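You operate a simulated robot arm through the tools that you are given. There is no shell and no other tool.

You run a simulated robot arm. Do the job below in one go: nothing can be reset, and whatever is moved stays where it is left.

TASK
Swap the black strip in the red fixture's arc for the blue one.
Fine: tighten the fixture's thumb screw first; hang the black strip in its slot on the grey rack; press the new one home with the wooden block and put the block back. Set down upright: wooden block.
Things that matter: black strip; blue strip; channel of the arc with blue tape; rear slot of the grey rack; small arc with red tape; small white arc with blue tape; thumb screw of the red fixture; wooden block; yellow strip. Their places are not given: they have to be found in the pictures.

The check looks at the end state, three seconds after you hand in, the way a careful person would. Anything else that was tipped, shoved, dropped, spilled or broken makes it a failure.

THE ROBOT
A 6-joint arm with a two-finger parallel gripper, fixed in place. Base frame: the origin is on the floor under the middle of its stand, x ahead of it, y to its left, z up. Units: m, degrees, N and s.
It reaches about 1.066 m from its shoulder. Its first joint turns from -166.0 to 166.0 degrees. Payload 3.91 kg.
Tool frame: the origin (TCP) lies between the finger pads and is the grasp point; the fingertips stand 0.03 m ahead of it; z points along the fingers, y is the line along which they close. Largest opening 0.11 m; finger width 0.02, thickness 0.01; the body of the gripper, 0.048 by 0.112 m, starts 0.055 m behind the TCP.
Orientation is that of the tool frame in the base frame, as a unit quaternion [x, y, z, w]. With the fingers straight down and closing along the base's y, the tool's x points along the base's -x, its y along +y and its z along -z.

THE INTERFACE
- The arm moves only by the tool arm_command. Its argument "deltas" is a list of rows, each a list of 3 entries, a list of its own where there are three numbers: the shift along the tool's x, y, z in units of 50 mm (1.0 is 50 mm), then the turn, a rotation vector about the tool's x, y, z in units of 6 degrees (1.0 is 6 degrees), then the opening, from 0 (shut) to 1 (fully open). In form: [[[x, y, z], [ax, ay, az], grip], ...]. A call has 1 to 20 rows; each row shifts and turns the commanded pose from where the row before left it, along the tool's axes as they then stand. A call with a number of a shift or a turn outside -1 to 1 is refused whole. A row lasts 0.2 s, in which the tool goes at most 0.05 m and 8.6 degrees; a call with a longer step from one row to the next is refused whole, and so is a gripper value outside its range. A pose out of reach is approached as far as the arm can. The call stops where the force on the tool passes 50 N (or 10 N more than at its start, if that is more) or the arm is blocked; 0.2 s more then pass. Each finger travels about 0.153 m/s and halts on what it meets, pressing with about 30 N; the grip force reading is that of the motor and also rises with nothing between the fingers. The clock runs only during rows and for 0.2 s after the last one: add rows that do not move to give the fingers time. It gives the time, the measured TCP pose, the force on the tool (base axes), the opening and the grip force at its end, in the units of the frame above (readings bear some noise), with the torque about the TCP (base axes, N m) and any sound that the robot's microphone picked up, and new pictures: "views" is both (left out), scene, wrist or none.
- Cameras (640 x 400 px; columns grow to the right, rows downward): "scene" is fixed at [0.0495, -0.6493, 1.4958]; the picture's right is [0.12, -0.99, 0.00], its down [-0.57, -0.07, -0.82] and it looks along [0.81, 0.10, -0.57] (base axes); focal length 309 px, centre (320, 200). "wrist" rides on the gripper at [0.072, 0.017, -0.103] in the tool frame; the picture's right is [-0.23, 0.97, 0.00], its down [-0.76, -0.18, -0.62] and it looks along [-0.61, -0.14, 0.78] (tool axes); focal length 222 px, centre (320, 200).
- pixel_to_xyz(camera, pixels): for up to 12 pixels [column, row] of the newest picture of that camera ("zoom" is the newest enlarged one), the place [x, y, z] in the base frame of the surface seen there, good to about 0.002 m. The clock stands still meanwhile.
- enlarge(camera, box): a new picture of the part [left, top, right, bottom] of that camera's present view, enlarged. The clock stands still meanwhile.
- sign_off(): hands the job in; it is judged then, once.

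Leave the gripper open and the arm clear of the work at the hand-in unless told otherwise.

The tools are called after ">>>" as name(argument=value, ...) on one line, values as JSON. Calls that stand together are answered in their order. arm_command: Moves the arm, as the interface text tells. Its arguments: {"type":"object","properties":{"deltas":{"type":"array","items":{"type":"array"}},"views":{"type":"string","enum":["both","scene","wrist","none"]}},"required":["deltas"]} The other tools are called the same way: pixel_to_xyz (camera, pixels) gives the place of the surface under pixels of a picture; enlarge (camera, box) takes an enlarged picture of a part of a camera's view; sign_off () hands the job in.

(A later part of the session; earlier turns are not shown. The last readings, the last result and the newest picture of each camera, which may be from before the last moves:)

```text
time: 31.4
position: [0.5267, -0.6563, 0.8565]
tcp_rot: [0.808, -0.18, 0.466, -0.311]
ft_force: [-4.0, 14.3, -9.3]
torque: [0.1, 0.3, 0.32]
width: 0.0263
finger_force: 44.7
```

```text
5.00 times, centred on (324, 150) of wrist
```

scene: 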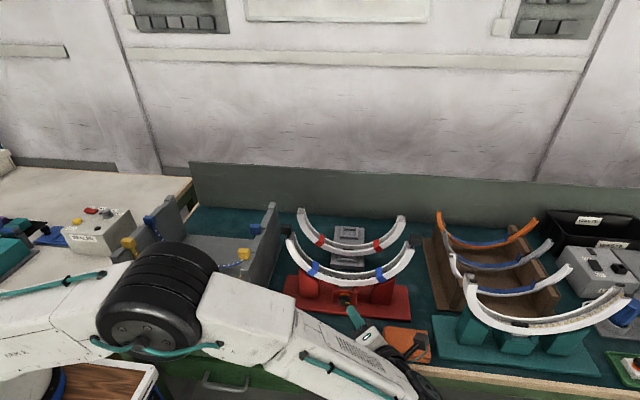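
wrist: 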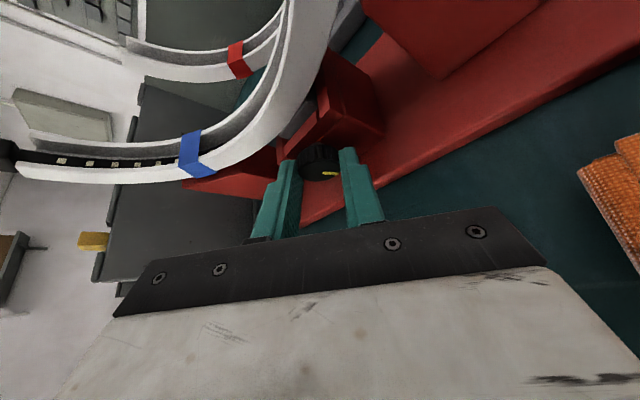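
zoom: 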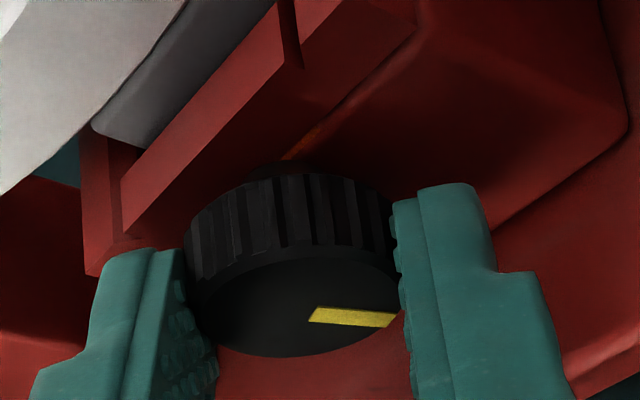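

The orange collar is nearly gone: it sinks into the body as the screw tightens. I'll turn the rest of the stroke (18°) and watch for a stop.

>>> arm_command(deltas=[[[0.001, 0.02, 0.003], [0.5, 0, 0.866], 0.0], [[0.001, 0.02, 0.003], [0.5, 0, 0.866], 0.0], [[0.001, 0.02, 0.003], [0.5, 0, 0.866], 0.0], [[0, 0, 0], [0, 0, 0], 0.0]], views="wrist")

>>> enlarge(camera="wrist", box=[260, 110, 388, 190])

```text
time: 32.4
position: [0.5258, -0.66, 0.8539]
tcp_rot: [0.75, -0.251, 0.433, -0.433]
ft_force: [-2.7, 13.6, -15.5]
torque: [-0.31, 0.46, 0.44]
width: 0.0264
finger_force: 45.2
```

wrist: 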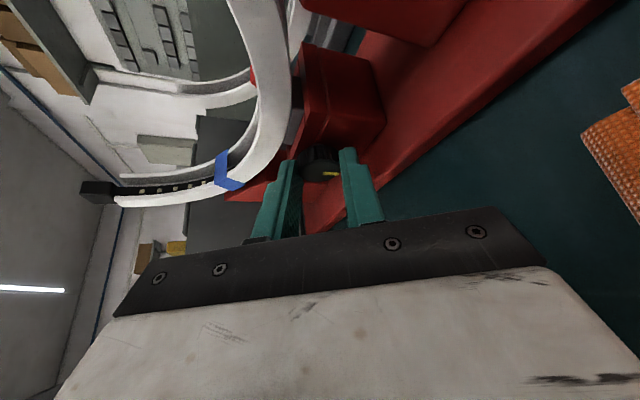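

```text
5.00 times, centred on (324, 150) of wrist
```

zoom: 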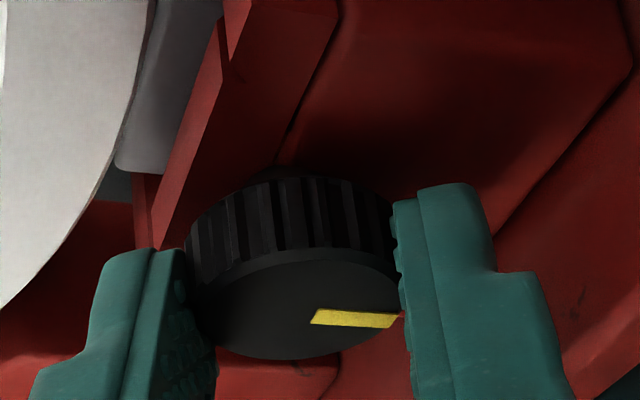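

The orange collar has fully disappeared after 180° in total, and some resistance is showing. I'll open, back off, and look.

>>> arm_command(deltas=[[[0, 0, 0], [0, 0, 0], 0.36], [[0, 0, 0], [0, 0, 0], 0.36], [[0, 0, -0.4], [0, 0, 0], 0.36], [[0, 0, -0.8], [0, 0, 0], 0.36], [[0, 0, 0], [0, 0, 0], 0.36]], views="both")

>>> enlarge(camera="scene", box=[310, 265, 390, 315])

>>> enlarge(camera="wrist", box=[260, 90, 388, 170])

```text
time: 33.6
position: [0.4731, -0.6844, 0.8708]
tcp_rot: [0.75, -0.25, 0.433, -0.433]
ft_force: [0.1, 0.4, -0.3]
torque: [0.01, -0.01, 0.0]
width: 0.0397
finger_force: 0.0
```

scene: 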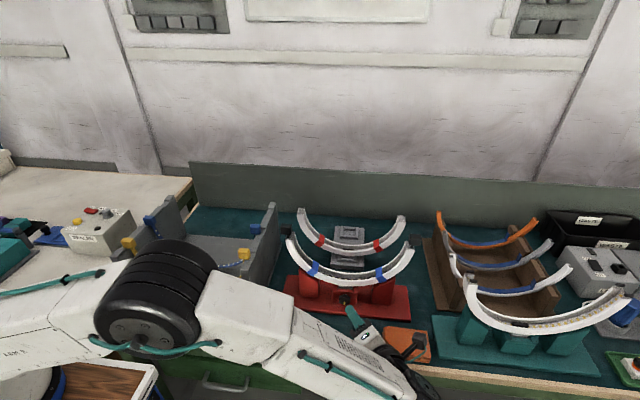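
wrist: 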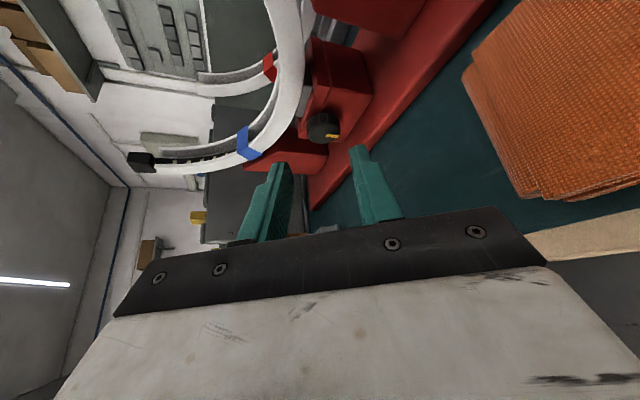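

```text
8.00 times, centred on (350, 290) of scene
```

zoom: 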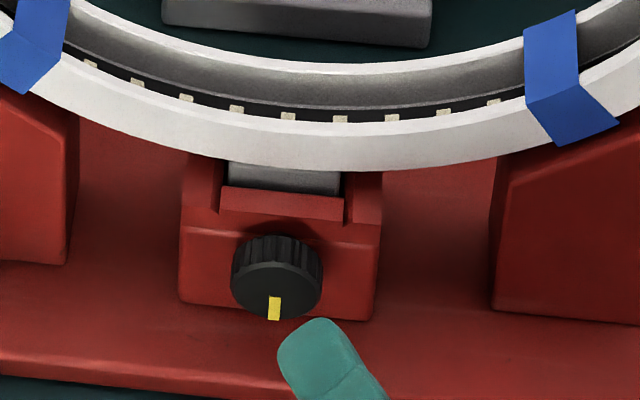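

```text
5.00 times, centred on (324, 130) of wrist
```

zoom: 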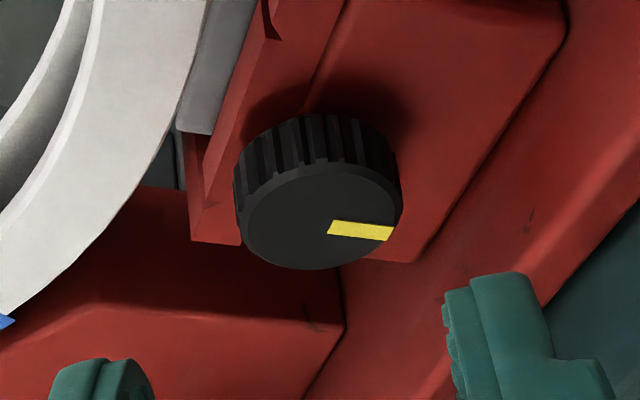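

The mark now points down and no orange is visible. I'll read the face depth to see whether the knob is seated against the body (face at x≈0.561).

>>> pixel_to_xyz(camera="zoom", pixels=[[300, 220], [270, 240], [360, 210], [310, 250], [290, 145], [280, 125], [340, 118], [370, 135], [440, 150], [210, 220]])

>>> enlarge(camera="wrist", box=[296, 105, 348, 145])

```text
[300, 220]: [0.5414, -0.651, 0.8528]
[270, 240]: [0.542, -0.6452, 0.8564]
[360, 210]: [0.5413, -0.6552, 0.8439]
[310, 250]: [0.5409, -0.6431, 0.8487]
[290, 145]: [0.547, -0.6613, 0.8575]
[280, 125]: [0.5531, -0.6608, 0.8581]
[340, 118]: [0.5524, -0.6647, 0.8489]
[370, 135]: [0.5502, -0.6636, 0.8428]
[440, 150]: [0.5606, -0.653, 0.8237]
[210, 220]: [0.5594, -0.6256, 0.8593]
```

```text
10.00 times, centred on (322, 125) of wrist
```

zoom: 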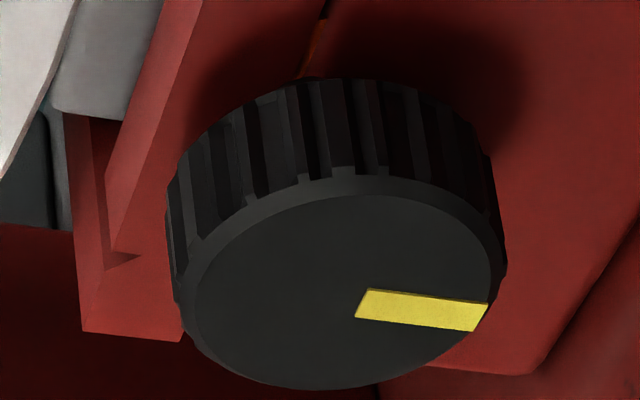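

The face is at x≈0.5415 and a tiny orange sliver may remain, so it may not be fully tight. I'll take a third grip and turn until it stops.

>>> arm_command(deltas=[[[-0.004, -0.0878, 0.0023], [-0.5, 0, -0.866], 0.45], [[-0.004, -0.0878, 0.0023], [-0.5, 0, -0.866], 0.45], [[-0.004, -0.0878, 0.0023], [-0.5, 0, -0.866], 0.45], [[-0.004, -0.0878, 0.0023], [-0.5, 0, -0.866], 0.45], [[-0.004, -0.0878, 0.0023], [-0.5, 0, -0.866], 0.45], [[-0.004, -0.0878, 0.0023], [-0.5, 0, -0.866], 0.45], [[-0.004, -0.0878, 0.0023], [-0.5, 0, -0.866], 0.45], [[-0.004, -0.0878, 0.0023], [-0.5, 0, -0.866], 0.45], [[-0.004, -0.0878, 0.0023], [-0.5, 0, -0.866], 0.45], [[-0.004, -0.0878, 0.0023], [-0.5, 0, -0.866], 0.45], [[-0.004, -0.0878, 0.0023], [-0.5, 0, -0.866], 0.45], [[-0.004, -0.0878, 0.0023], [-0.5, 0, -0.866], 0.45], [[-0.004, -0.0878, 0.0023], [-0.5, 0, -0.866], 0.45], [[-0.004, -0.0878, 0.0023], [-0.5, 0, -0.866], 0.45], [[-0.004, -0.0878, 0.0023], [-0.5, 0, -0.866], 0.45], [[0, 0, 0], [0, 0, 0], 0.45]], views="wrist")

>>> enlarge(camera="wrist", box=[280, 90, 360, 150])

```text
time: 37.0
position: [0.4748, -0.6286, 0.8866]
tcp_rot: [0.837, 0.13, 0.483, 0.224]
ft_force: [0.0, 0.3, -0.1]
torque: [0.0, 0.02, -0.01]
width: 0.0493
finger_force: 0.0
```

wrist: 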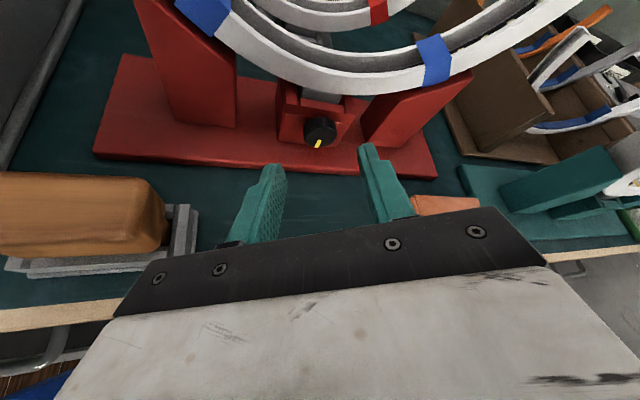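

```text
6.67 times, centred on (320, 120) of wrist
```

zoom: 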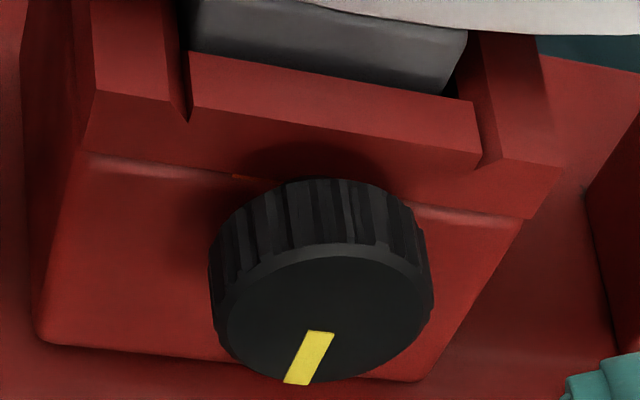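

I'll approach, grip and turn, checking the torque in small batches.

>>> arm_command(deltas=[[[-0.015, 0, 0.4], [0, 0, 0], 0.45], [[-0.015, 0, 0.4], [0, 0, 0], 0.45], [[-0.015, 0, 0.39], [0, 0, 0], 0.45], [[0, 0, 0], [0, 0, 0], 0.45], [[0, 0, 0], [0, 0, 0], 0.2], [[0, 0, 0], [0, 0, 0], 0.0], [[0, 0, 0], [0, 0, 0], 0.0], [[0.001, 0.025, 0.002], [0.5, 0, 0.866], 0.0], [[0.001, 0.025, 0.002], [0.5, 0, 0.866], 0.0], [[0.001, 0.025, 0.002], [0.5, 0, 0.866], 0.0], [[0, 0, 0], [0, 0, 0], 0.0]], views="wrist")

>>> enlarge(camera="wrist", box=[260, 110, 388, 190])

```text
time: 39.4
position: [0.5243, -0.6472, 0.8603]
tcp_rot: [0.861, 0.052, 0.497, 0.09]
ft_force: [-1.9, -2.0, 0.5]
torque: [-0.22, 0.08, -0.06]
width: 0.0261
finger_force: 45.1
```

wrist: 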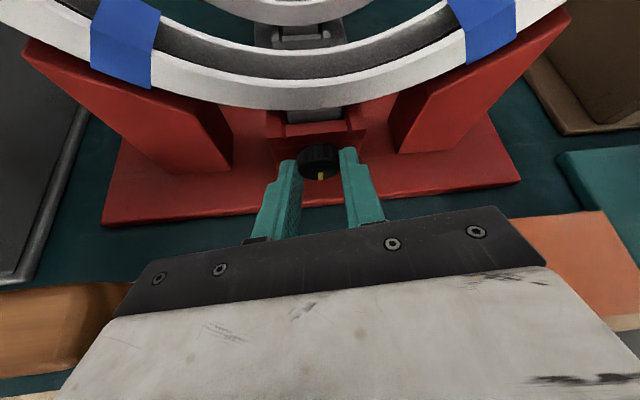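

```text
5.00 times, centred on (324, 150) of wrist
```

zoom: 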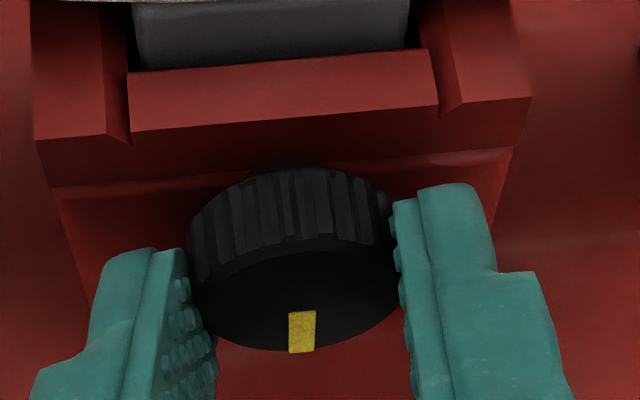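

The mark moved relative to the fingers, so the fingers seem to be slipping on a knob that no longer turns (torque -0.22 N m). I'll verify with 12° more.

>>> arm_command(deltas=[[[0.0, 0.025, 0.0], [0.5, 0, 0.866], 0.0], [[0.0, 0.025, 0.0], [0.5, 0, 0.866], 0.0], [[0, 0, 0], [0, 0, 0], 0.0]], views="wrist")

>>> enlarge(camera="wrist", box=[260, 110, 388, 190])

```text
time: 40.2
position: [0.5239, -0.6496, 0.861]
tcp_rot: [0.866, -0.001, 0.499, 0.0]
ft_force: [-8.0, -2.4, 1.6]
torque: [-0.24, 0.14, 0.17]
width: 0.0265
finger_force: 44.8
```

wrist: 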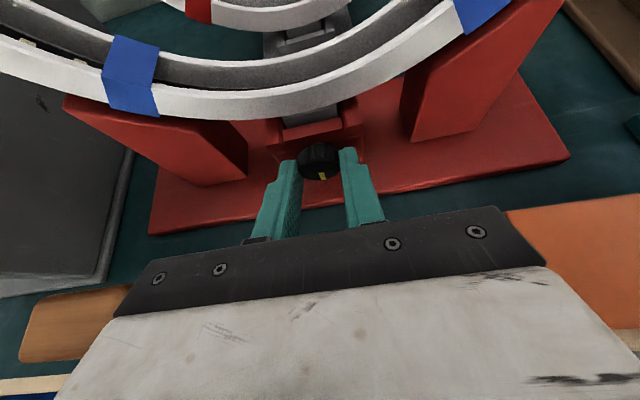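

```text
5.00 times, centred on (324, 150) of wrist
```

zoom: 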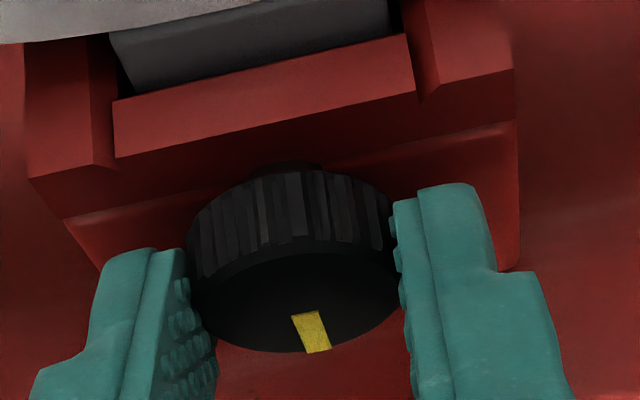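

The knob stays still while the fingers slip at 0.24 N m, so the screw is tight. I'll release and back away 12 cm, then up.

>>> arm_command(deltas=[[[0, 0, 0], [0, 0, 0], 0.4], [[0, 0, 0], [0, 0, 0], 0.45], [[0, 0, -0.5], [0, 0, 0], 0.45], [[0, 0, -0.9], [0, 0, 0], 0.45], [[0, 0, -0.9], [0, 0, 0], 0.45], [[0.85, 0, -0.5], [0, 0, 0], 0.6], [[0.85, 0, -0.5], [0, 0, 0], 0.8], [[0.85, 0, -0.5], [0, 0, 0], 1], [[0.85, 0, -0.5], [0, 0, 0], 1], [[0, 0, 0], [0, 0, 0], 1]], views="both")

>>> enlarge(camera="scene", box=[270, 200, 430, 320])

```text
time: 42.4
position: [0.4249, -0.6497, 1.116]
tcp_rot: [0.866, 0.0, 0.5, 0.0]
ft_force: [0.2, 0.3, 0.0]
torque: [0.0, -0.05, 0.04]
width: 0.1096
finger_force: 0.0
```

scene: 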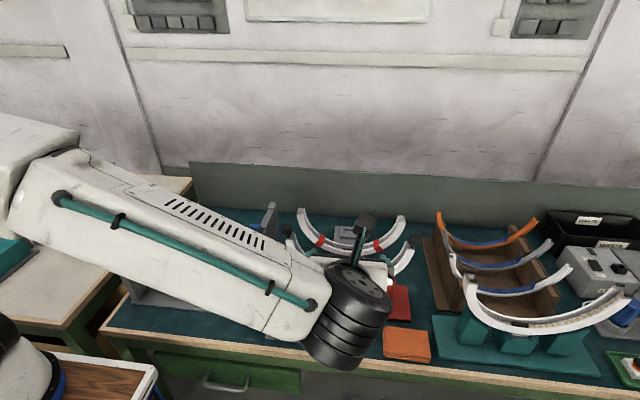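
wrist: 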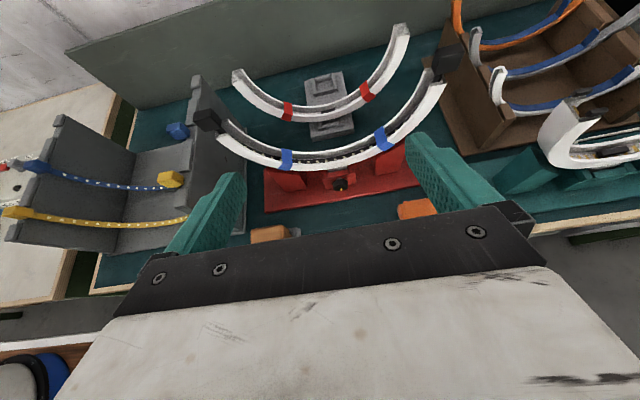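

```text
3.33 times, centred on (350, 260) of scene
```

zoom: 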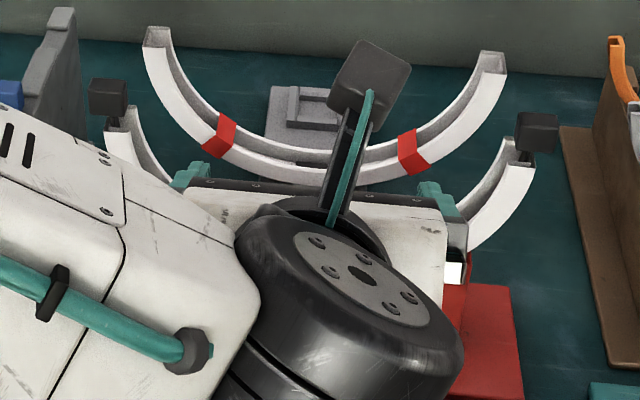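

The screw is done. Now I'll study the black strip and its end blocks from this wrist view.

>>> enlarge(camera="wrist", box=[180, 40, 500, 240])

>>> enlarge(camera="wrist", box=[180, 80, 260, 130])

>>> enlarge(camera="wrist", box=[410, 30, 490, 80])

>>> enlarge(camera="wrist", box=[0, 90, 240, 260])

```text
2.00 times, centred on (340, 140) of wrist
```

zoom: 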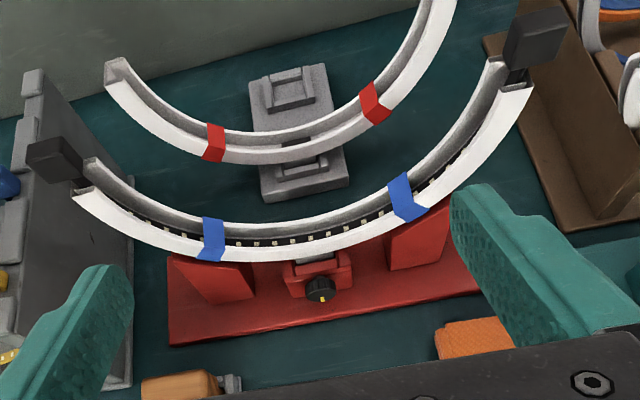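

```text
8.00 times, centred on (220, 105) of wrist
```

zoom: 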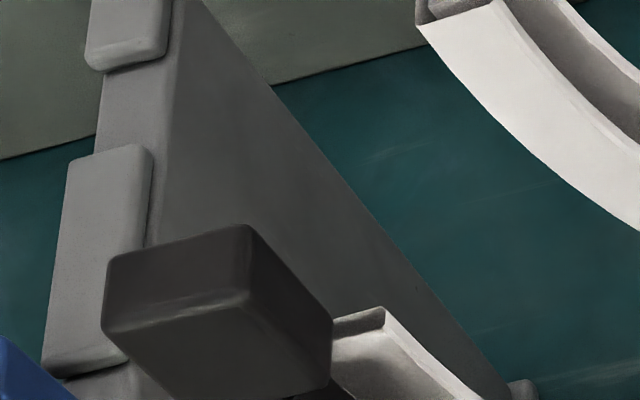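

```text
8.00 times, centred on (450, 55) of wrist
```

zoom: 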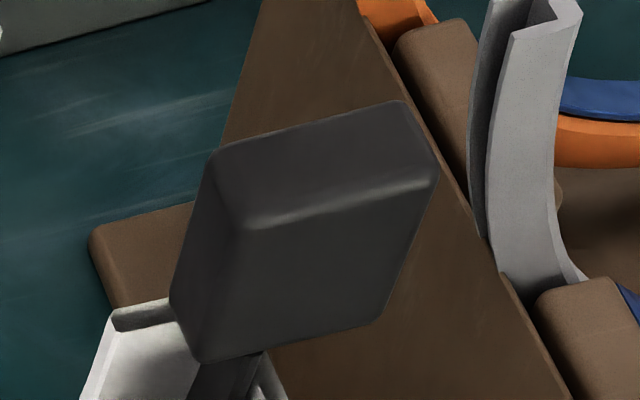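

```text
2.35 times, centred on (120, 175) of wrist
```

zoom: 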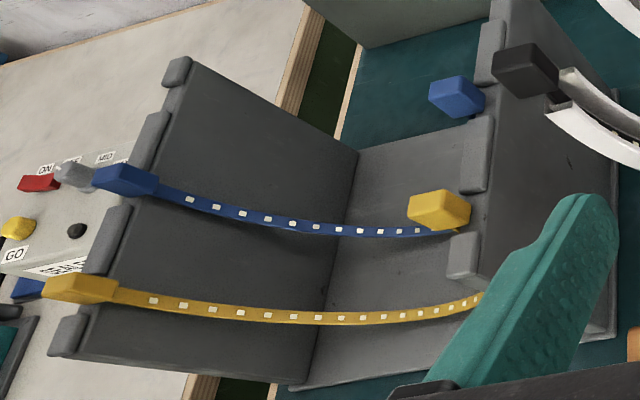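

The blocks are boxes about 28 (y) × 22–24 (x) × 24 (z) mm, with the strip leaving downwards from them. I'll get the exact edges of the left black block from this view too.

>>> pixel_to_xyz(camera="wrist", pixels=[[195, 113], [209, 109.5], [211, 115], [202, 112], [219, 119], [195, 119], [210, 125], [217, 126], [229, 122], [226, 120], [431, 55], [439, 76]])

>>> enlarge(camera="wrist", box=[190, 100, 254, 140])

```text
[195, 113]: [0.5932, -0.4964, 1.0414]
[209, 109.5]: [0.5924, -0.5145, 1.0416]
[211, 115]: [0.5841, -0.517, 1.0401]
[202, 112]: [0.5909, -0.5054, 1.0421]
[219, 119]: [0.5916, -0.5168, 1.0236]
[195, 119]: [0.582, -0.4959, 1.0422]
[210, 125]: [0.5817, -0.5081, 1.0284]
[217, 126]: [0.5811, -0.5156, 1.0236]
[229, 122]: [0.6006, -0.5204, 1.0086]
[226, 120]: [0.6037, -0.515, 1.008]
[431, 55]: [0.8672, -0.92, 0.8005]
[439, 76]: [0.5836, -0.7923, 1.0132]
```

```text
10.00 times, centred on (222, 120) of wrist
```

zoom: 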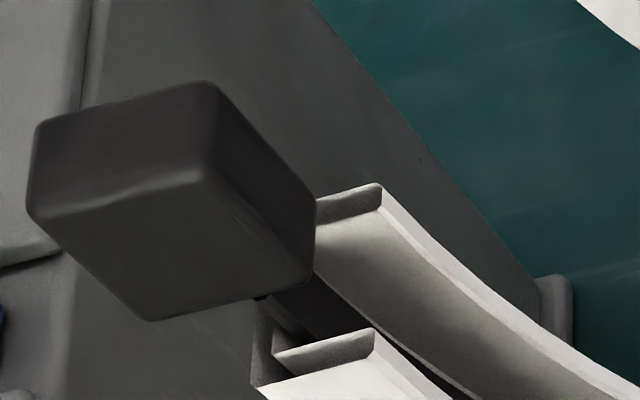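

The left black block centre is about (0.589,-0.505,1.029), with its top at z 1.041, and the arc's end below it at z 1.008. I'll bring the tool vertical with the fingers closing along y, and hover above this block.

>>> arm_command(deltas=[[[0, 0, 0], [0, -1, 0], 0.6], [[0, 0, 0], [0, -1, 0], 0.45], [[0, 0, 0], [0, -1, 0], 0.45], [[0, 0, 0], [0, -1, 0], 0.45], [[0, 0, 0], [0, -1, 0], 0.45], [[0, 0, 0], [0, -1, 0], 0.45], [[0, 0, 0], [0, -1, 0], 0.45], [[0, 0, 0], [0, -1, 0], 0.45], [[0, 0, 0], [0, -1, 0], 0.45], [[0, 0, 0], [0, -1, 0], 0.45], [[0.547, -0.483, -0.28], [0, 0, 0], 0.45], [[0.547, -0.483, -0.28], [0, 0, 0], 0.45], [[0.547, -0.483, -0.28], [0, 0, 0], 0.45], [[0.547, -0.483, -0.28], [0, 0, 0], 0.45], [[0.547, -0.483, -0.28], [0, 0, 0], 0.45], [[0.547, -0.483, -0.28], [0, 0, 0], 0.45], [[0, 0, 0], [0, 0, 0], 0.45], [[0, 0, 0], [0, 0, 0], 0.45]], views="both")

```text
time: 46.2
position: [0.5842, -0.5064, 1.1984]
tcp_rot: [1.0, 0.0, 0.0, 0.0]
ft_force: [0.0, -0.1, 0.3]
torque: [0.01, -0.04, 0.04]
width: 0.0497
finger_force: 0.1
```

scene: 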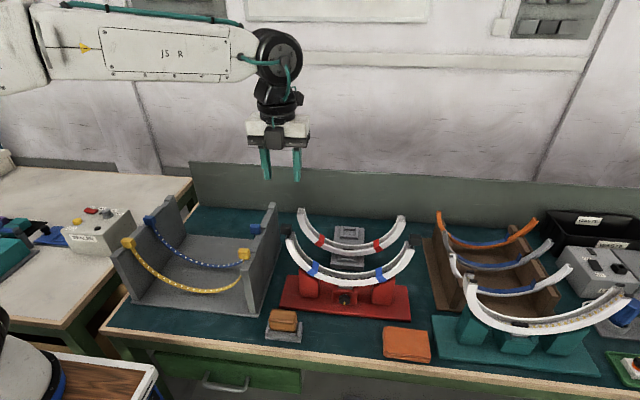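
wrist: 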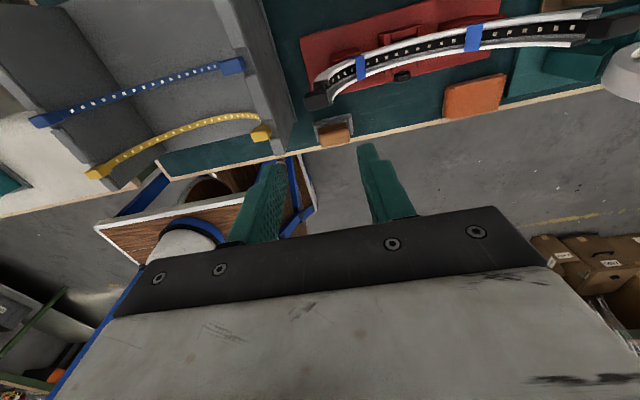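

From here the wrist view shows the left black block at (317,98). I'll measure its top face and the arc edge in this view before going down.

>>> enlarge(camera="wrist", box=[290, 75, 354, 115])

>>> enlarge(camera="wrist", box=[300, 0, 640, 150])

>>> pixel_to_xyz(camera="wrist", pixels=[[309, 92], [322, 89], [313, 97], [326, 94], [317, 92], [312, 103], [327, 101], [320, 99], [335, 75], [400, 62], [500, 35], [590, 20]])

```text
10.00 times, centred on (322, 95) of wrist
```

zoom: 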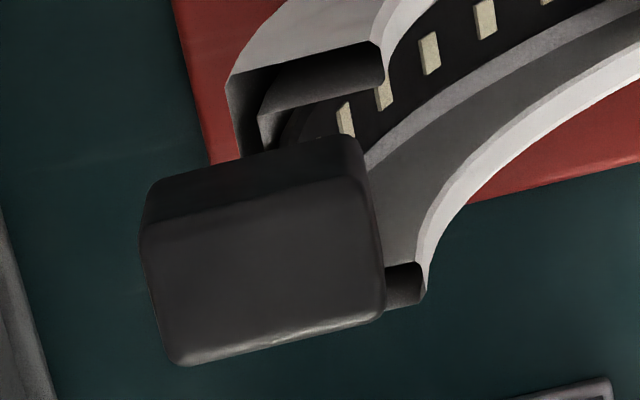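

```text
1.88 times, centred on (470, 75) of wrist
```

zoom: 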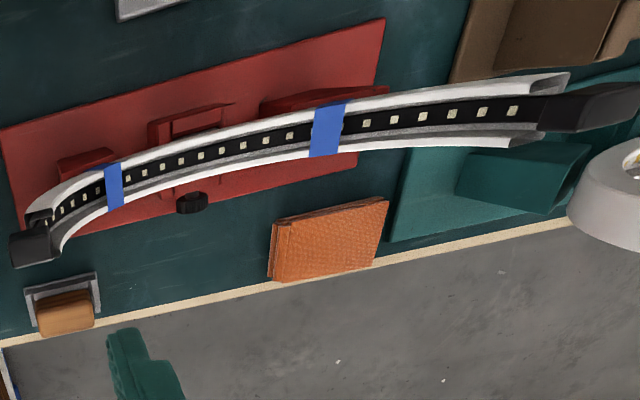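

```text
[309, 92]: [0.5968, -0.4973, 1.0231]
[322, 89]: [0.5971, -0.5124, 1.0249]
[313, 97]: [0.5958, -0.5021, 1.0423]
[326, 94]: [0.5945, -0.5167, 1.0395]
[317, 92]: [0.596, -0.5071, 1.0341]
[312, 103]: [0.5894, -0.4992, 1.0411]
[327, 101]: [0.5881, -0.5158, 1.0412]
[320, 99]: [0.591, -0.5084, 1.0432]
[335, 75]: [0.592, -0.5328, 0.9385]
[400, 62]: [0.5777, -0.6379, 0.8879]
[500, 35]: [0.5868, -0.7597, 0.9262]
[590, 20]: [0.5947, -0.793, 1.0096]
```

The block spans x 0.581–0.597 and y -0.491 to -0.519, with its top at 1.042. I want to see whether the blue tape runs across the channel's opening, so I'll enlarge it.

>>> enlarge(camera="wrist", box=[335, 45, 399, 85])

>>> enlarge(camera="wrist", box=[440, 20, 504, 60])

>>> enlarge(camera="scene", box=[290, 240, 338, 290])

>>> enlarge(camera="scene", box=[425, 205, 565, 295])

```text
10.00 times, centred on (367, 65) of wrist
```

zoom: 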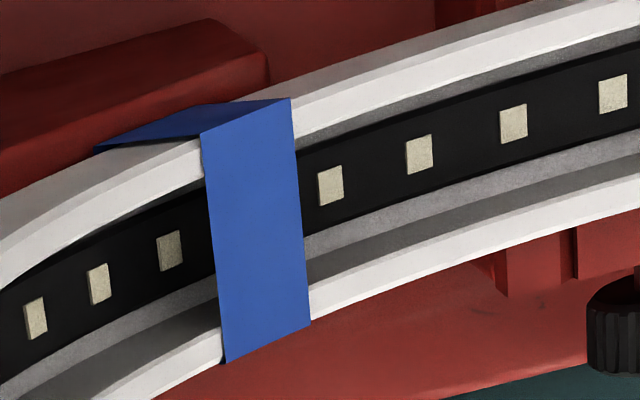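

```text
10.00 times, centred on (472, 40) of wrist
```

zoom: 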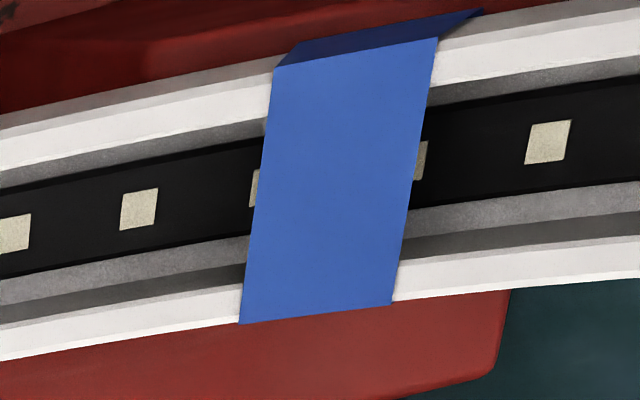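

```text
8.00 times, centred on (314, 265) of scene
```

zoom: 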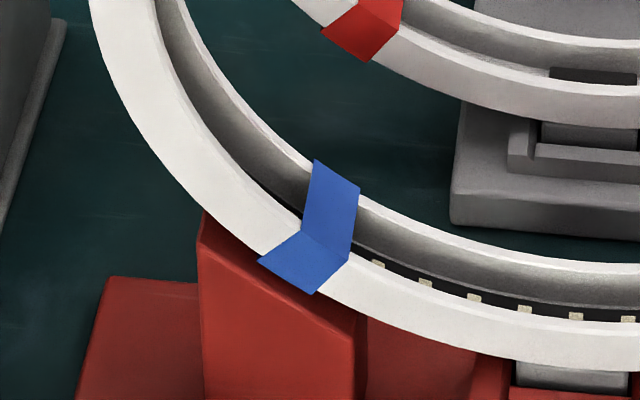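

```text
4.44 times, centred on (495, 250) of scene
```

zoom: 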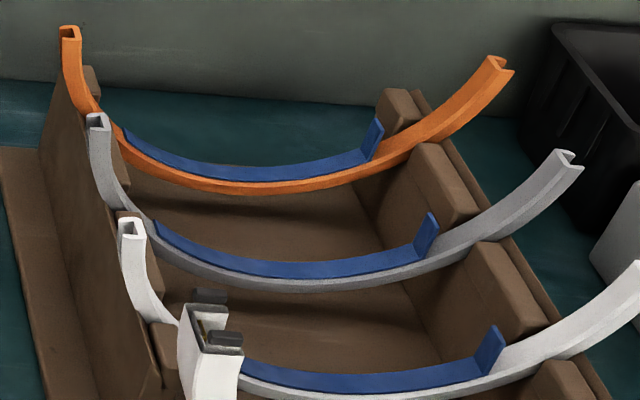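

The tape spans the rims as a marker, and the strip lies in the channel below it. The real test is to grip the left block and lift gently. I'll go down in two stages, first to z≈1.10.

>>> arm_command(deltas=[[[0.09, -0.02, 0.5], [0, 0, 0], 0.45], [[0, 0, 0.5], [0, 0, 0], 0.45], [[0, 0, 0.5], [0, 0, 0], 0.45], [[0, 0, 0.5], [0, 0, 0], 0.45], [[0, 0, 0], [0, 0, 0], 0.45], [[0, 0, 0], [0, 0, 0], 0.45], [[0, 0, 0], [0, 0, 0], 0.45]], views="wrist")

```text
time: 47.8
position: [0.5913, -0.5047, 1.098]
tcp_rot: [1.0, 0.001, 0.0, 0.0]
ft_force: [0.2, 0.0, 0.2]
torque: [-0.02, -0.02, 0.0]
width: 0.0493
finger_force: 0.1
```

wrist: 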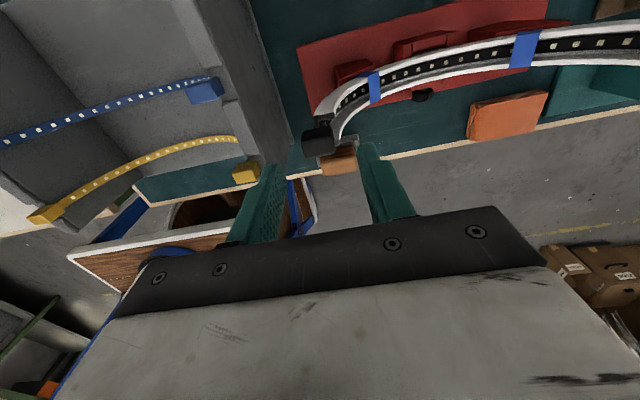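

The fingers straddle the block well. I'll go down 5.4 cm to TCP z≈1.044 (fingertips at 1.014, above the arc end at 1.008), then close.

>>> arm_command(deltas=[[[-0.02, 0, 0.4], [0, 0, 0], 0.45], [[0, 0, 0.4], [0, 0, 0], 0.45], [[0, 0, 0.28], [0, 0, 0], 0.45], [[0, 0, 0], [0, 0, 0], 0.45], [[0, 0, 0], [0, 0, 0], 0.3], [[0, 0, 0], [0, 0, 0], 0.0], [[0, 0, 0], [0, 0, 0], 0.0]], views="both")

>>> enlarge(camera="scene", box=[260, 200, 324, 250])

```text
time: 49.4
position: [0.5914, -0.5049, 1.0455]
tcp_rot: [1.0, 0.0, 0.001, 0.001]
ft_force: [1.1, -8.5, 4.3]
torque: [-0.53, 0.02, -0.32]
width: 0.0269
finger_force: 30.0
```

scene: 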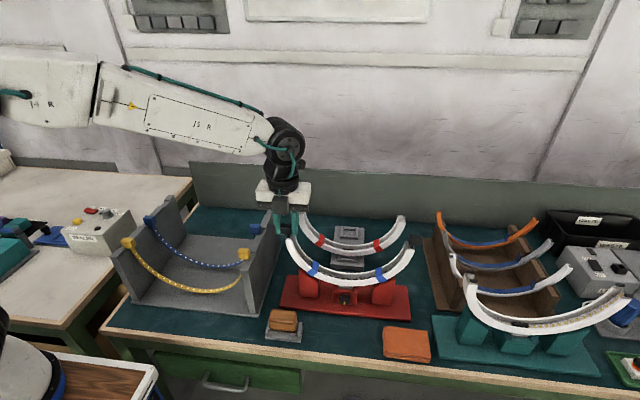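
wrist: 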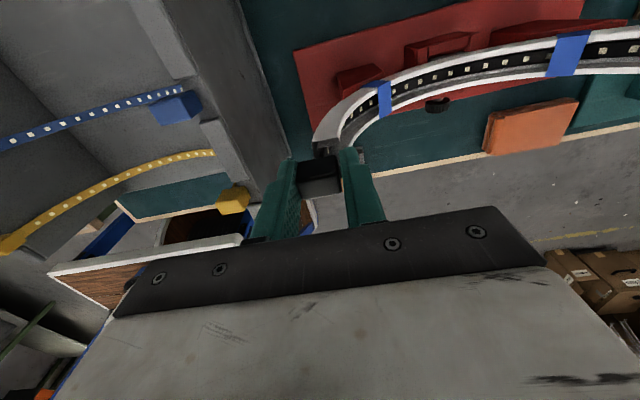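

```text
8.00 times, centred on (292, 225) of scene
```

zoom: 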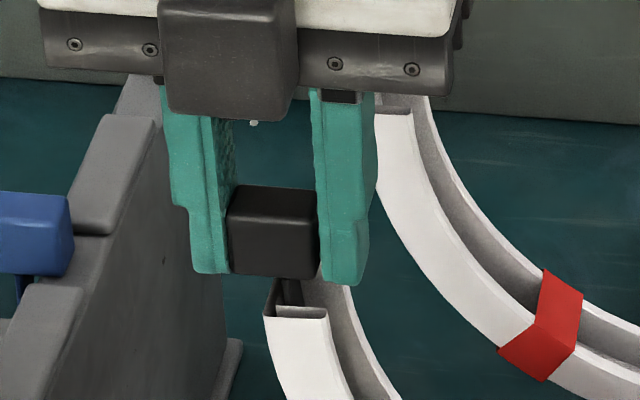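

The block is firmly gripped (width 27 mm). I'll relax 1 mm sideways and lift very gently by 10 mm to see how the strip behaves.

>>> arm_command(deltas=[[[0, 0.02, 0], [0, 0, 0], 0.0], [[0, 0, -0.05], [0, 0, 0], 0.0], [[0, 0, -0.05], [0, 0, 0], 0.0], [[0, 0, -0.05], [0, 0, 0], 0.0], [[0, 0, -0.05], [0, 0, 0], 0.0], [[0, 0, 0], [0, 0, 0], 0.0]], views="both")

>>> enlarge(camera="scene", box=[260, 200, 430, 300])

>>> enlarge(camera="wrist", box=[290, 20, 450, 120])

```text
time: 50.8
position: [0.5919, -0.5042, 1.0552]
tcp_rot: [1.0, 0.0, 0.0, 0.0]
ft_force: [-0.2, 0.3, 0.2]
torque: [0.06, 0.0, -0.02]
width: 0.0253
finger_force: 30.5
```

scene: 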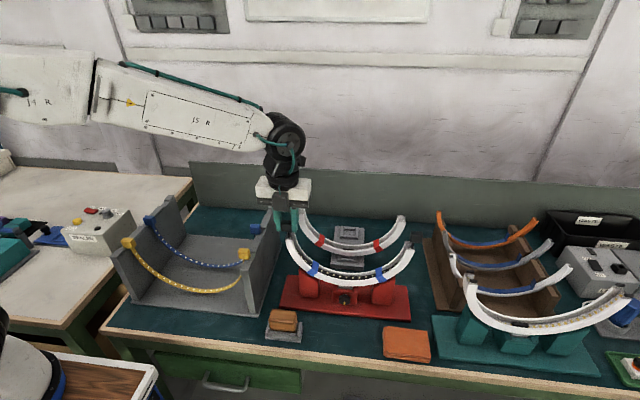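
wrist: 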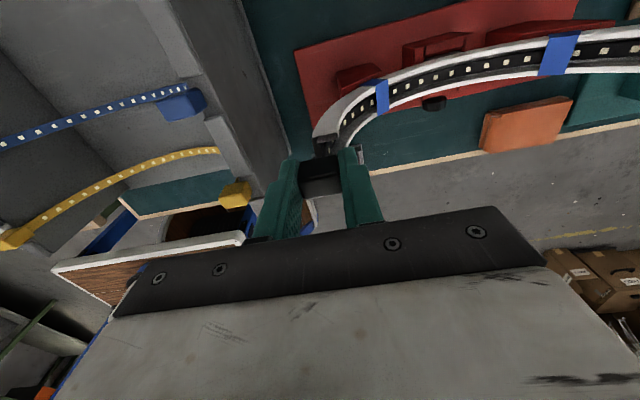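

```text
3.76 times, centred on (345, 250) of scene
```

zoom: 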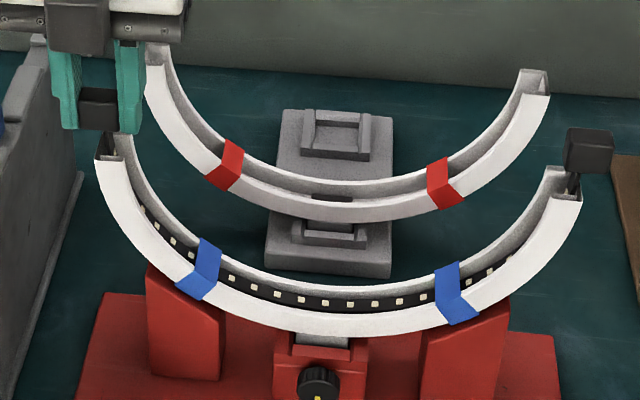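

```text
4.00 times, centred on (370, 70) of wrist
```

zoom: 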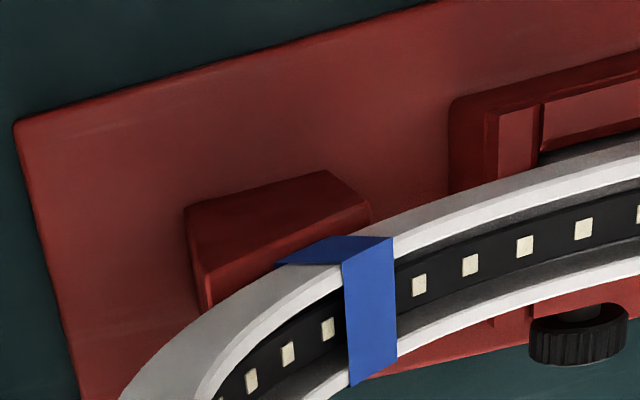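

The force fell to zero, so the strip released from its seat. I'll check where the strip and the right block are now.

>>> pixel_to_xyz(camera="scene", pixels=[[411, 243], [419, 243], [410, 235], [419, 235], [415, 240], [414, 249], [331, 279], [338, 280], [345, 280.5], [352, 280], [320, 275], [306, 263]])

>>> enlarge(camera="scene", box=[370, 220, 434, 260])

>>> enlarge(camera="scene", box=[300, 245, 380, 295])

```text
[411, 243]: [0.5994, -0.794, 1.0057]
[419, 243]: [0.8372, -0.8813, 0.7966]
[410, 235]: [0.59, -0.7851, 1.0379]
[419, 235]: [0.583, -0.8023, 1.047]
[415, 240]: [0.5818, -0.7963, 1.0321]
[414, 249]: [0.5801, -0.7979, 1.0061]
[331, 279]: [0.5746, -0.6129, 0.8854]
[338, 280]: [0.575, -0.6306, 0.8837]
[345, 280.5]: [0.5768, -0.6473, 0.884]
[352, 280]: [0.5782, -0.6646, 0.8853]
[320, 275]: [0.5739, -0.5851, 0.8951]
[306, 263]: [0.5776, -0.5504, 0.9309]
```

```text
10.00 times, centred on (402, 240) of scene
```

zoom: 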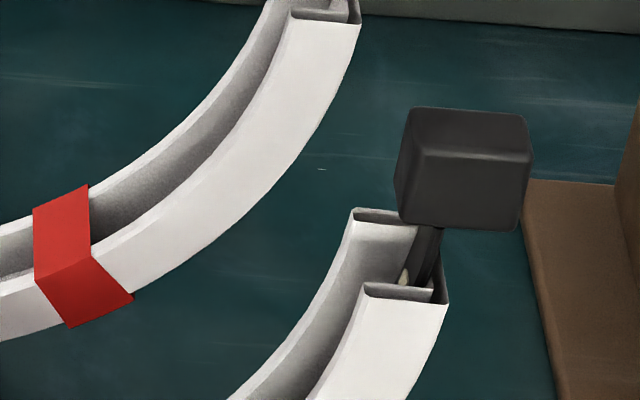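

```text
8.00 times, centred on (340, 270) of scene
```

zoom: 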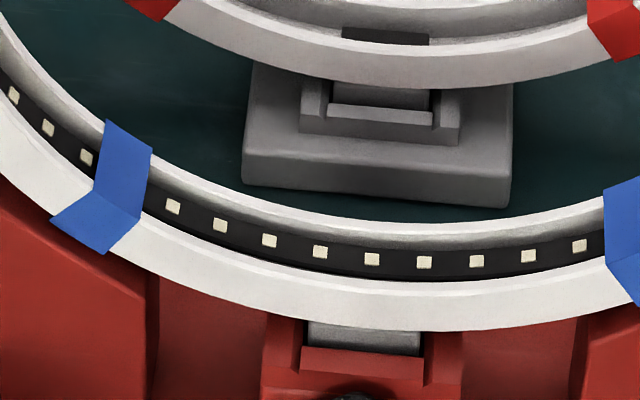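

The right block rose along with it, so the strip behaves as a rigid bow and weighs almost nothing. I'll continue slowly upward by 40 mm, watching the force in case the tape is in the way.

>>> arm_command(deltas=[[[0, 0, -0.1], [0, 0, 0], 0.0], [[0, 0, -0.1], [0, 0, 0], 0.0], [[0, 0, -0.1], [0, 0, 0], 0.0], [[0, 0, -0.1], [0, 0, 0], 0.0], [[0, 0, -0.1], [0, 0, 0], 0.0], [[0, 0, -0.1], [0, 0, 0], 0.0], [[0, 0, -0.1], [0, 0, 0], 0.0], [[0, 0, -0.1], [0, 0, 0], 0.0], [[0, 0, 0], [0, 0, 0], 0.0]], views="both")

>>> enlarge(camera="scene", box=[260, 190, 430, 300])

```text
time: 52.8
position: [0.5917, -0.5033, 1.0944]
tcp_rot: [1.0, -0.001, 0.0, 0.0]
ft_force: [0.2, -0.1, -0.3]
torque: [0.07, 0.0, 0.0]
width: 0.0251
finger_force: 29.8
```

scene: 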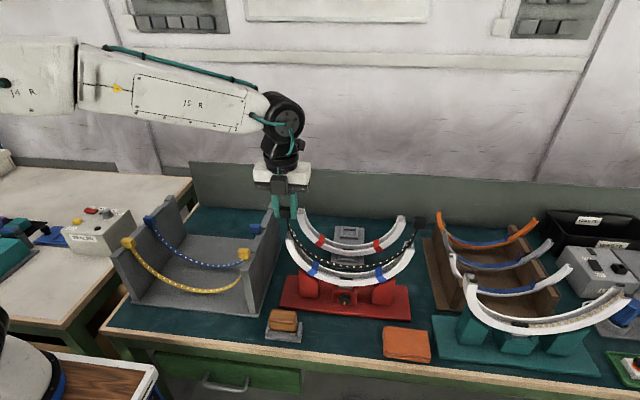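
wrist: 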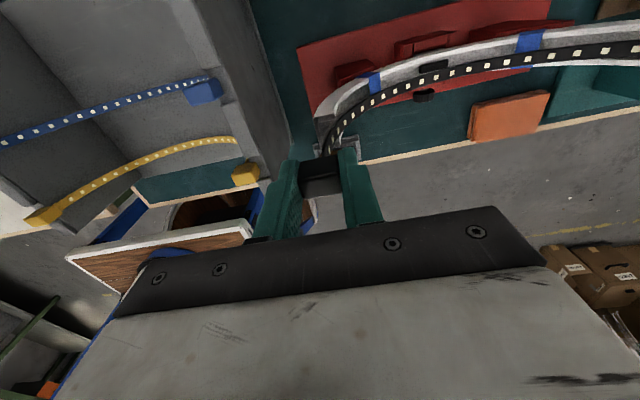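

```text
3.64 times, centred on (345, 245) of scene
```

zoom: 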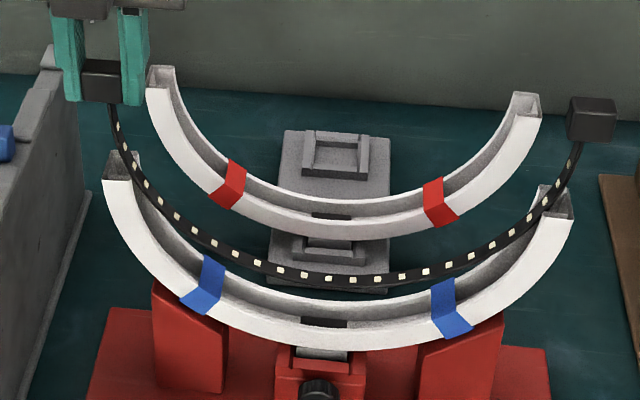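

The black strip comes out cleanly as a rigid bow. I'll raise it to TCP z≈1.28 so its lowest part clears everything.

>>> arm_command(deltas=[[[0, 0, -0.4], [0, 0, 0], 0.0], [[0, 0, -0.6], [0, 0, 0], 0.0], [[0, 0, -0.7], [0, 0, 0], 0.0], [[0, 0, -0.7], [0, 0, 0], 0.0], [[0, 0, -0.7], [0, 0, 0], 0.0], [[0, 0, -0.6], [0, 0, 0], 0.0], [[0, 0, 0], [0, 0, 0], 0.0]], views="both")

>>> enlarge(camera="scene", box=[225, 195, 305, 245])

>>> enlarge(camera="scene", box=[130, 180, 210, 230])

```text
time: 54.4
position: [0.59, -0.5063, 1.2772]
tcp_rot: [1.0, 0.0, 0.001, 0.0]
ft_force: [0.4, -0.5, -0.1]
torque: [0.07, 0.01, -0.02]
width: 0.0254
finger_force: 29.7
```

scene: 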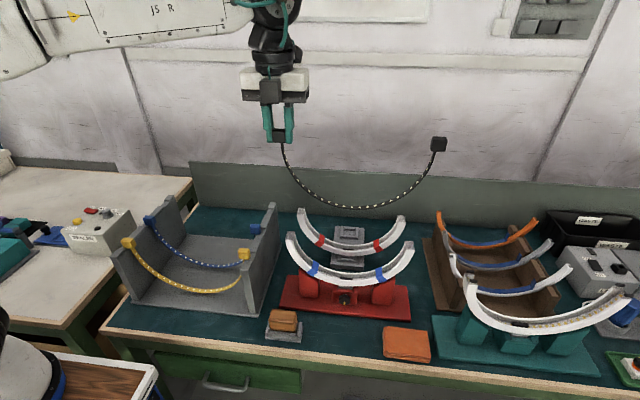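
wrist: 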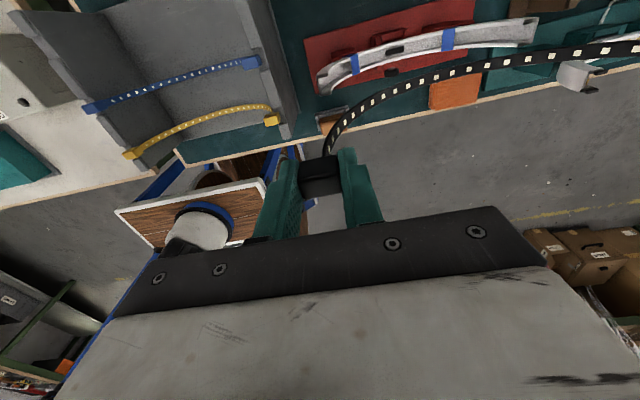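

```text
8.00 times, centred on (265, 220) of scene
```

zoom: 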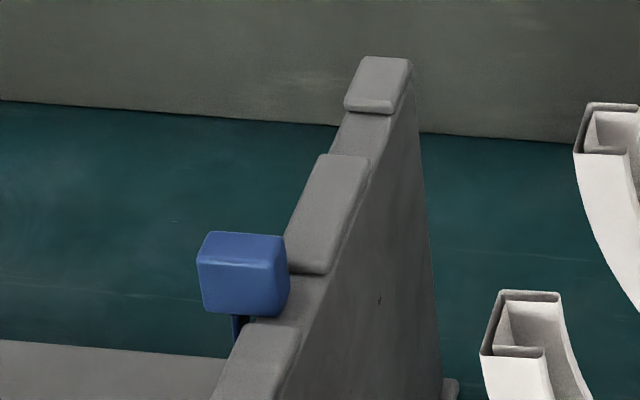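

```text
8.00 times, centred on (170, 205) of scene
```

zoom: 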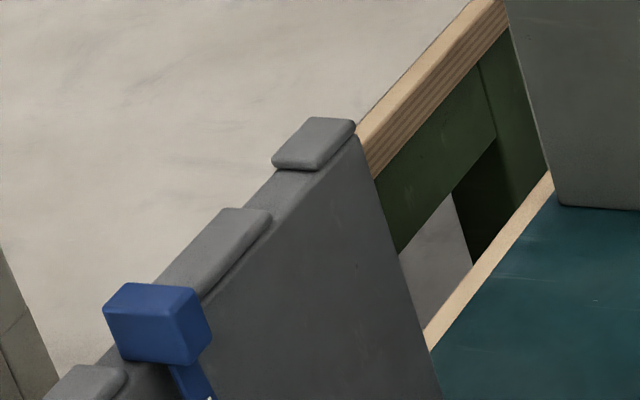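

Both walls of the rack are clearly visible. I'll measure the rear notches (between the middle and rear caps) on both walls, and the same for the blue strip's notch as reference.

>>> pixel_to_xyz(camera="zoom", pixels=[[240, 214], [285, 166], [275, 188], [262, 192], [290, 190], [300, 165], [265, 225], [155, 300], [180, 315], [130, 340], [120, 300], [205, 340]])

>>> pixel_to_xyz(camera="scene", pixels=[[268, 214.8], [271.3, 208.5], [269.8, 211.8], [268.5, 212], [272, 212.5], [275, 209], [263, 229.5], [259, 235.2], [261, 232], [251, 226], [259, 227], [257, 233]])

>>> pixel_to_xyz(camera="scene", pixels=[[277, 137], [274, 134], [282, 136], [434, 143], [443, 145], [434, 150], [443, 138], [340, 208], [350, 208], [360, 207], [330, 205], [438, 145]])

```text
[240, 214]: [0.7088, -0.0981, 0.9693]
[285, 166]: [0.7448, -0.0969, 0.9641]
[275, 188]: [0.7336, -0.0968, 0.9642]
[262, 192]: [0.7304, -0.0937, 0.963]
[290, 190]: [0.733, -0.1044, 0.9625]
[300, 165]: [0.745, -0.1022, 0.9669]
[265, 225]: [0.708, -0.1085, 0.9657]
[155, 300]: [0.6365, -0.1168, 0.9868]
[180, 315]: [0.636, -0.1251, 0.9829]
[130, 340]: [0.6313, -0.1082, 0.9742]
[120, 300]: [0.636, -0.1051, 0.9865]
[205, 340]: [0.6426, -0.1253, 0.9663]
```

```text
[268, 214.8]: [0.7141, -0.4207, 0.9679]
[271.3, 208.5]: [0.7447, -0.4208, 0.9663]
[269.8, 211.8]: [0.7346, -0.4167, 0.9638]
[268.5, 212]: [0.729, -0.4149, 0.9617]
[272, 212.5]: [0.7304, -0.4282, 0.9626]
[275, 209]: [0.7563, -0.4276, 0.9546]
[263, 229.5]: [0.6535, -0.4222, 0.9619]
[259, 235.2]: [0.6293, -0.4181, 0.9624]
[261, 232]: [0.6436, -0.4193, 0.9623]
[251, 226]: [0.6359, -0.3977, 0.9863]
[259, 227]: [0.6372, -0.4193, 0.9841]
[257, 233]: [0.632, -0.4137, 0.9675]
```

```text
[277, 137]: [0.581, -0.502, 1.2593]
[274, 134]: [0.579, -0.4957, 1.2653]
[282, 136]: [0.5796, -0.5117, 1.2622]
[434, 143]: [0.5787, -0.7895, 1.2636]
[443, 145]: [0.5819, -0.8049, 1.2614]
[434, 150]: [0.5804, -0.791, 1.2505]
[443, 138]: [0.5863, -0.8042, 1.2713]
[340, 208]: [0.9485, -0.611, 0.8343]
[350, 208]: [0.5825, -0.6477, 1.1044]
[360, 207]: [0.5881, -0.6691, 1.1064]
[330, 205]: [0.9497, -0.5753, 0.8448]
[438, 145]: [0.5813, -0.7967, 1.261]
```

The rear notch spans x≈0.712–0.745 on both walls (centre 0.7285), with the notch floor at z≈0.963. The strip hangs level, so its left block has to land at y≈-0.116. I'll carry it there at this height, gently.

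>>> arm_command(deltas=[[[0.1, -0.28, 0], [0, 0, 0], 0.0], [[0.18, -0.5, 0], [0, 0, 0], 0.0], [[0.25, -0.7, 0], [0, 0, 0], 0.0], [[0.25, -0.7, 0], [0, 0, 0], 0.0], [[0.25, -0.7, 0], [0, 0, 0], 0.0], [[0.25, -0.7, 0], [0, 0, 0], 0.0], [[0.25, -0.7, 0], [0, 0, 0], 0.0], [[0.25, -0.7, 0], [0, 0, 0], 0.0], [[0.25, -0.7, 0], [0, 0, 0], 0.0], [[0.25, -0.7, 0], [0, 0, 0], 0.0], [[0.25, -0.7, 0], [0, 0, 0], 0.0], [[0.15, -0.45, 0], [0, 0, 0], 0.0], [[0.1, -0.27, 0], [0, 0, 0], 0.0], [[0, 0, 0], [0, 0, 0], 0.0], [[0, 0, 0], [0, 0, 0], 0.0]], views="both")

```text
time: 57.6
position: [0.7304, -0.1115, 1.278]
tcp_rot: [1.0, 0.0, 0.0, 0.0]
ft_force: [-0.2, 0.3, -1.1]
torque: [0.03, -0.01, 0.02]
width: 0.0251
finger_force: 29.7
```

scene: 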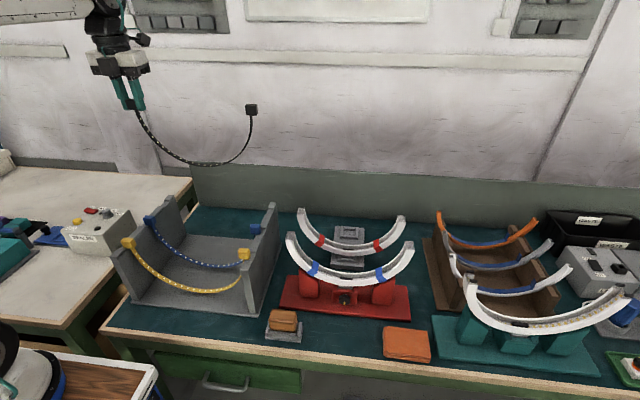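
wrist: 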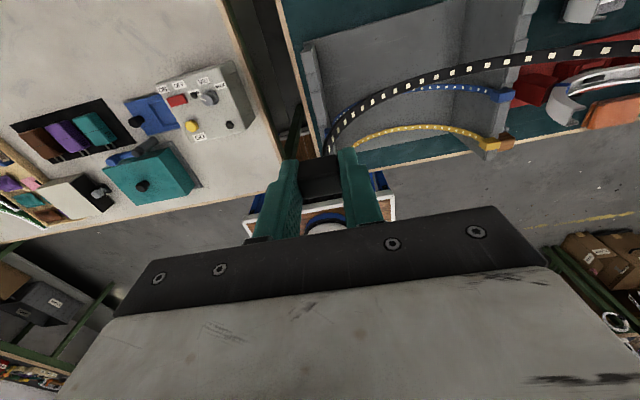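

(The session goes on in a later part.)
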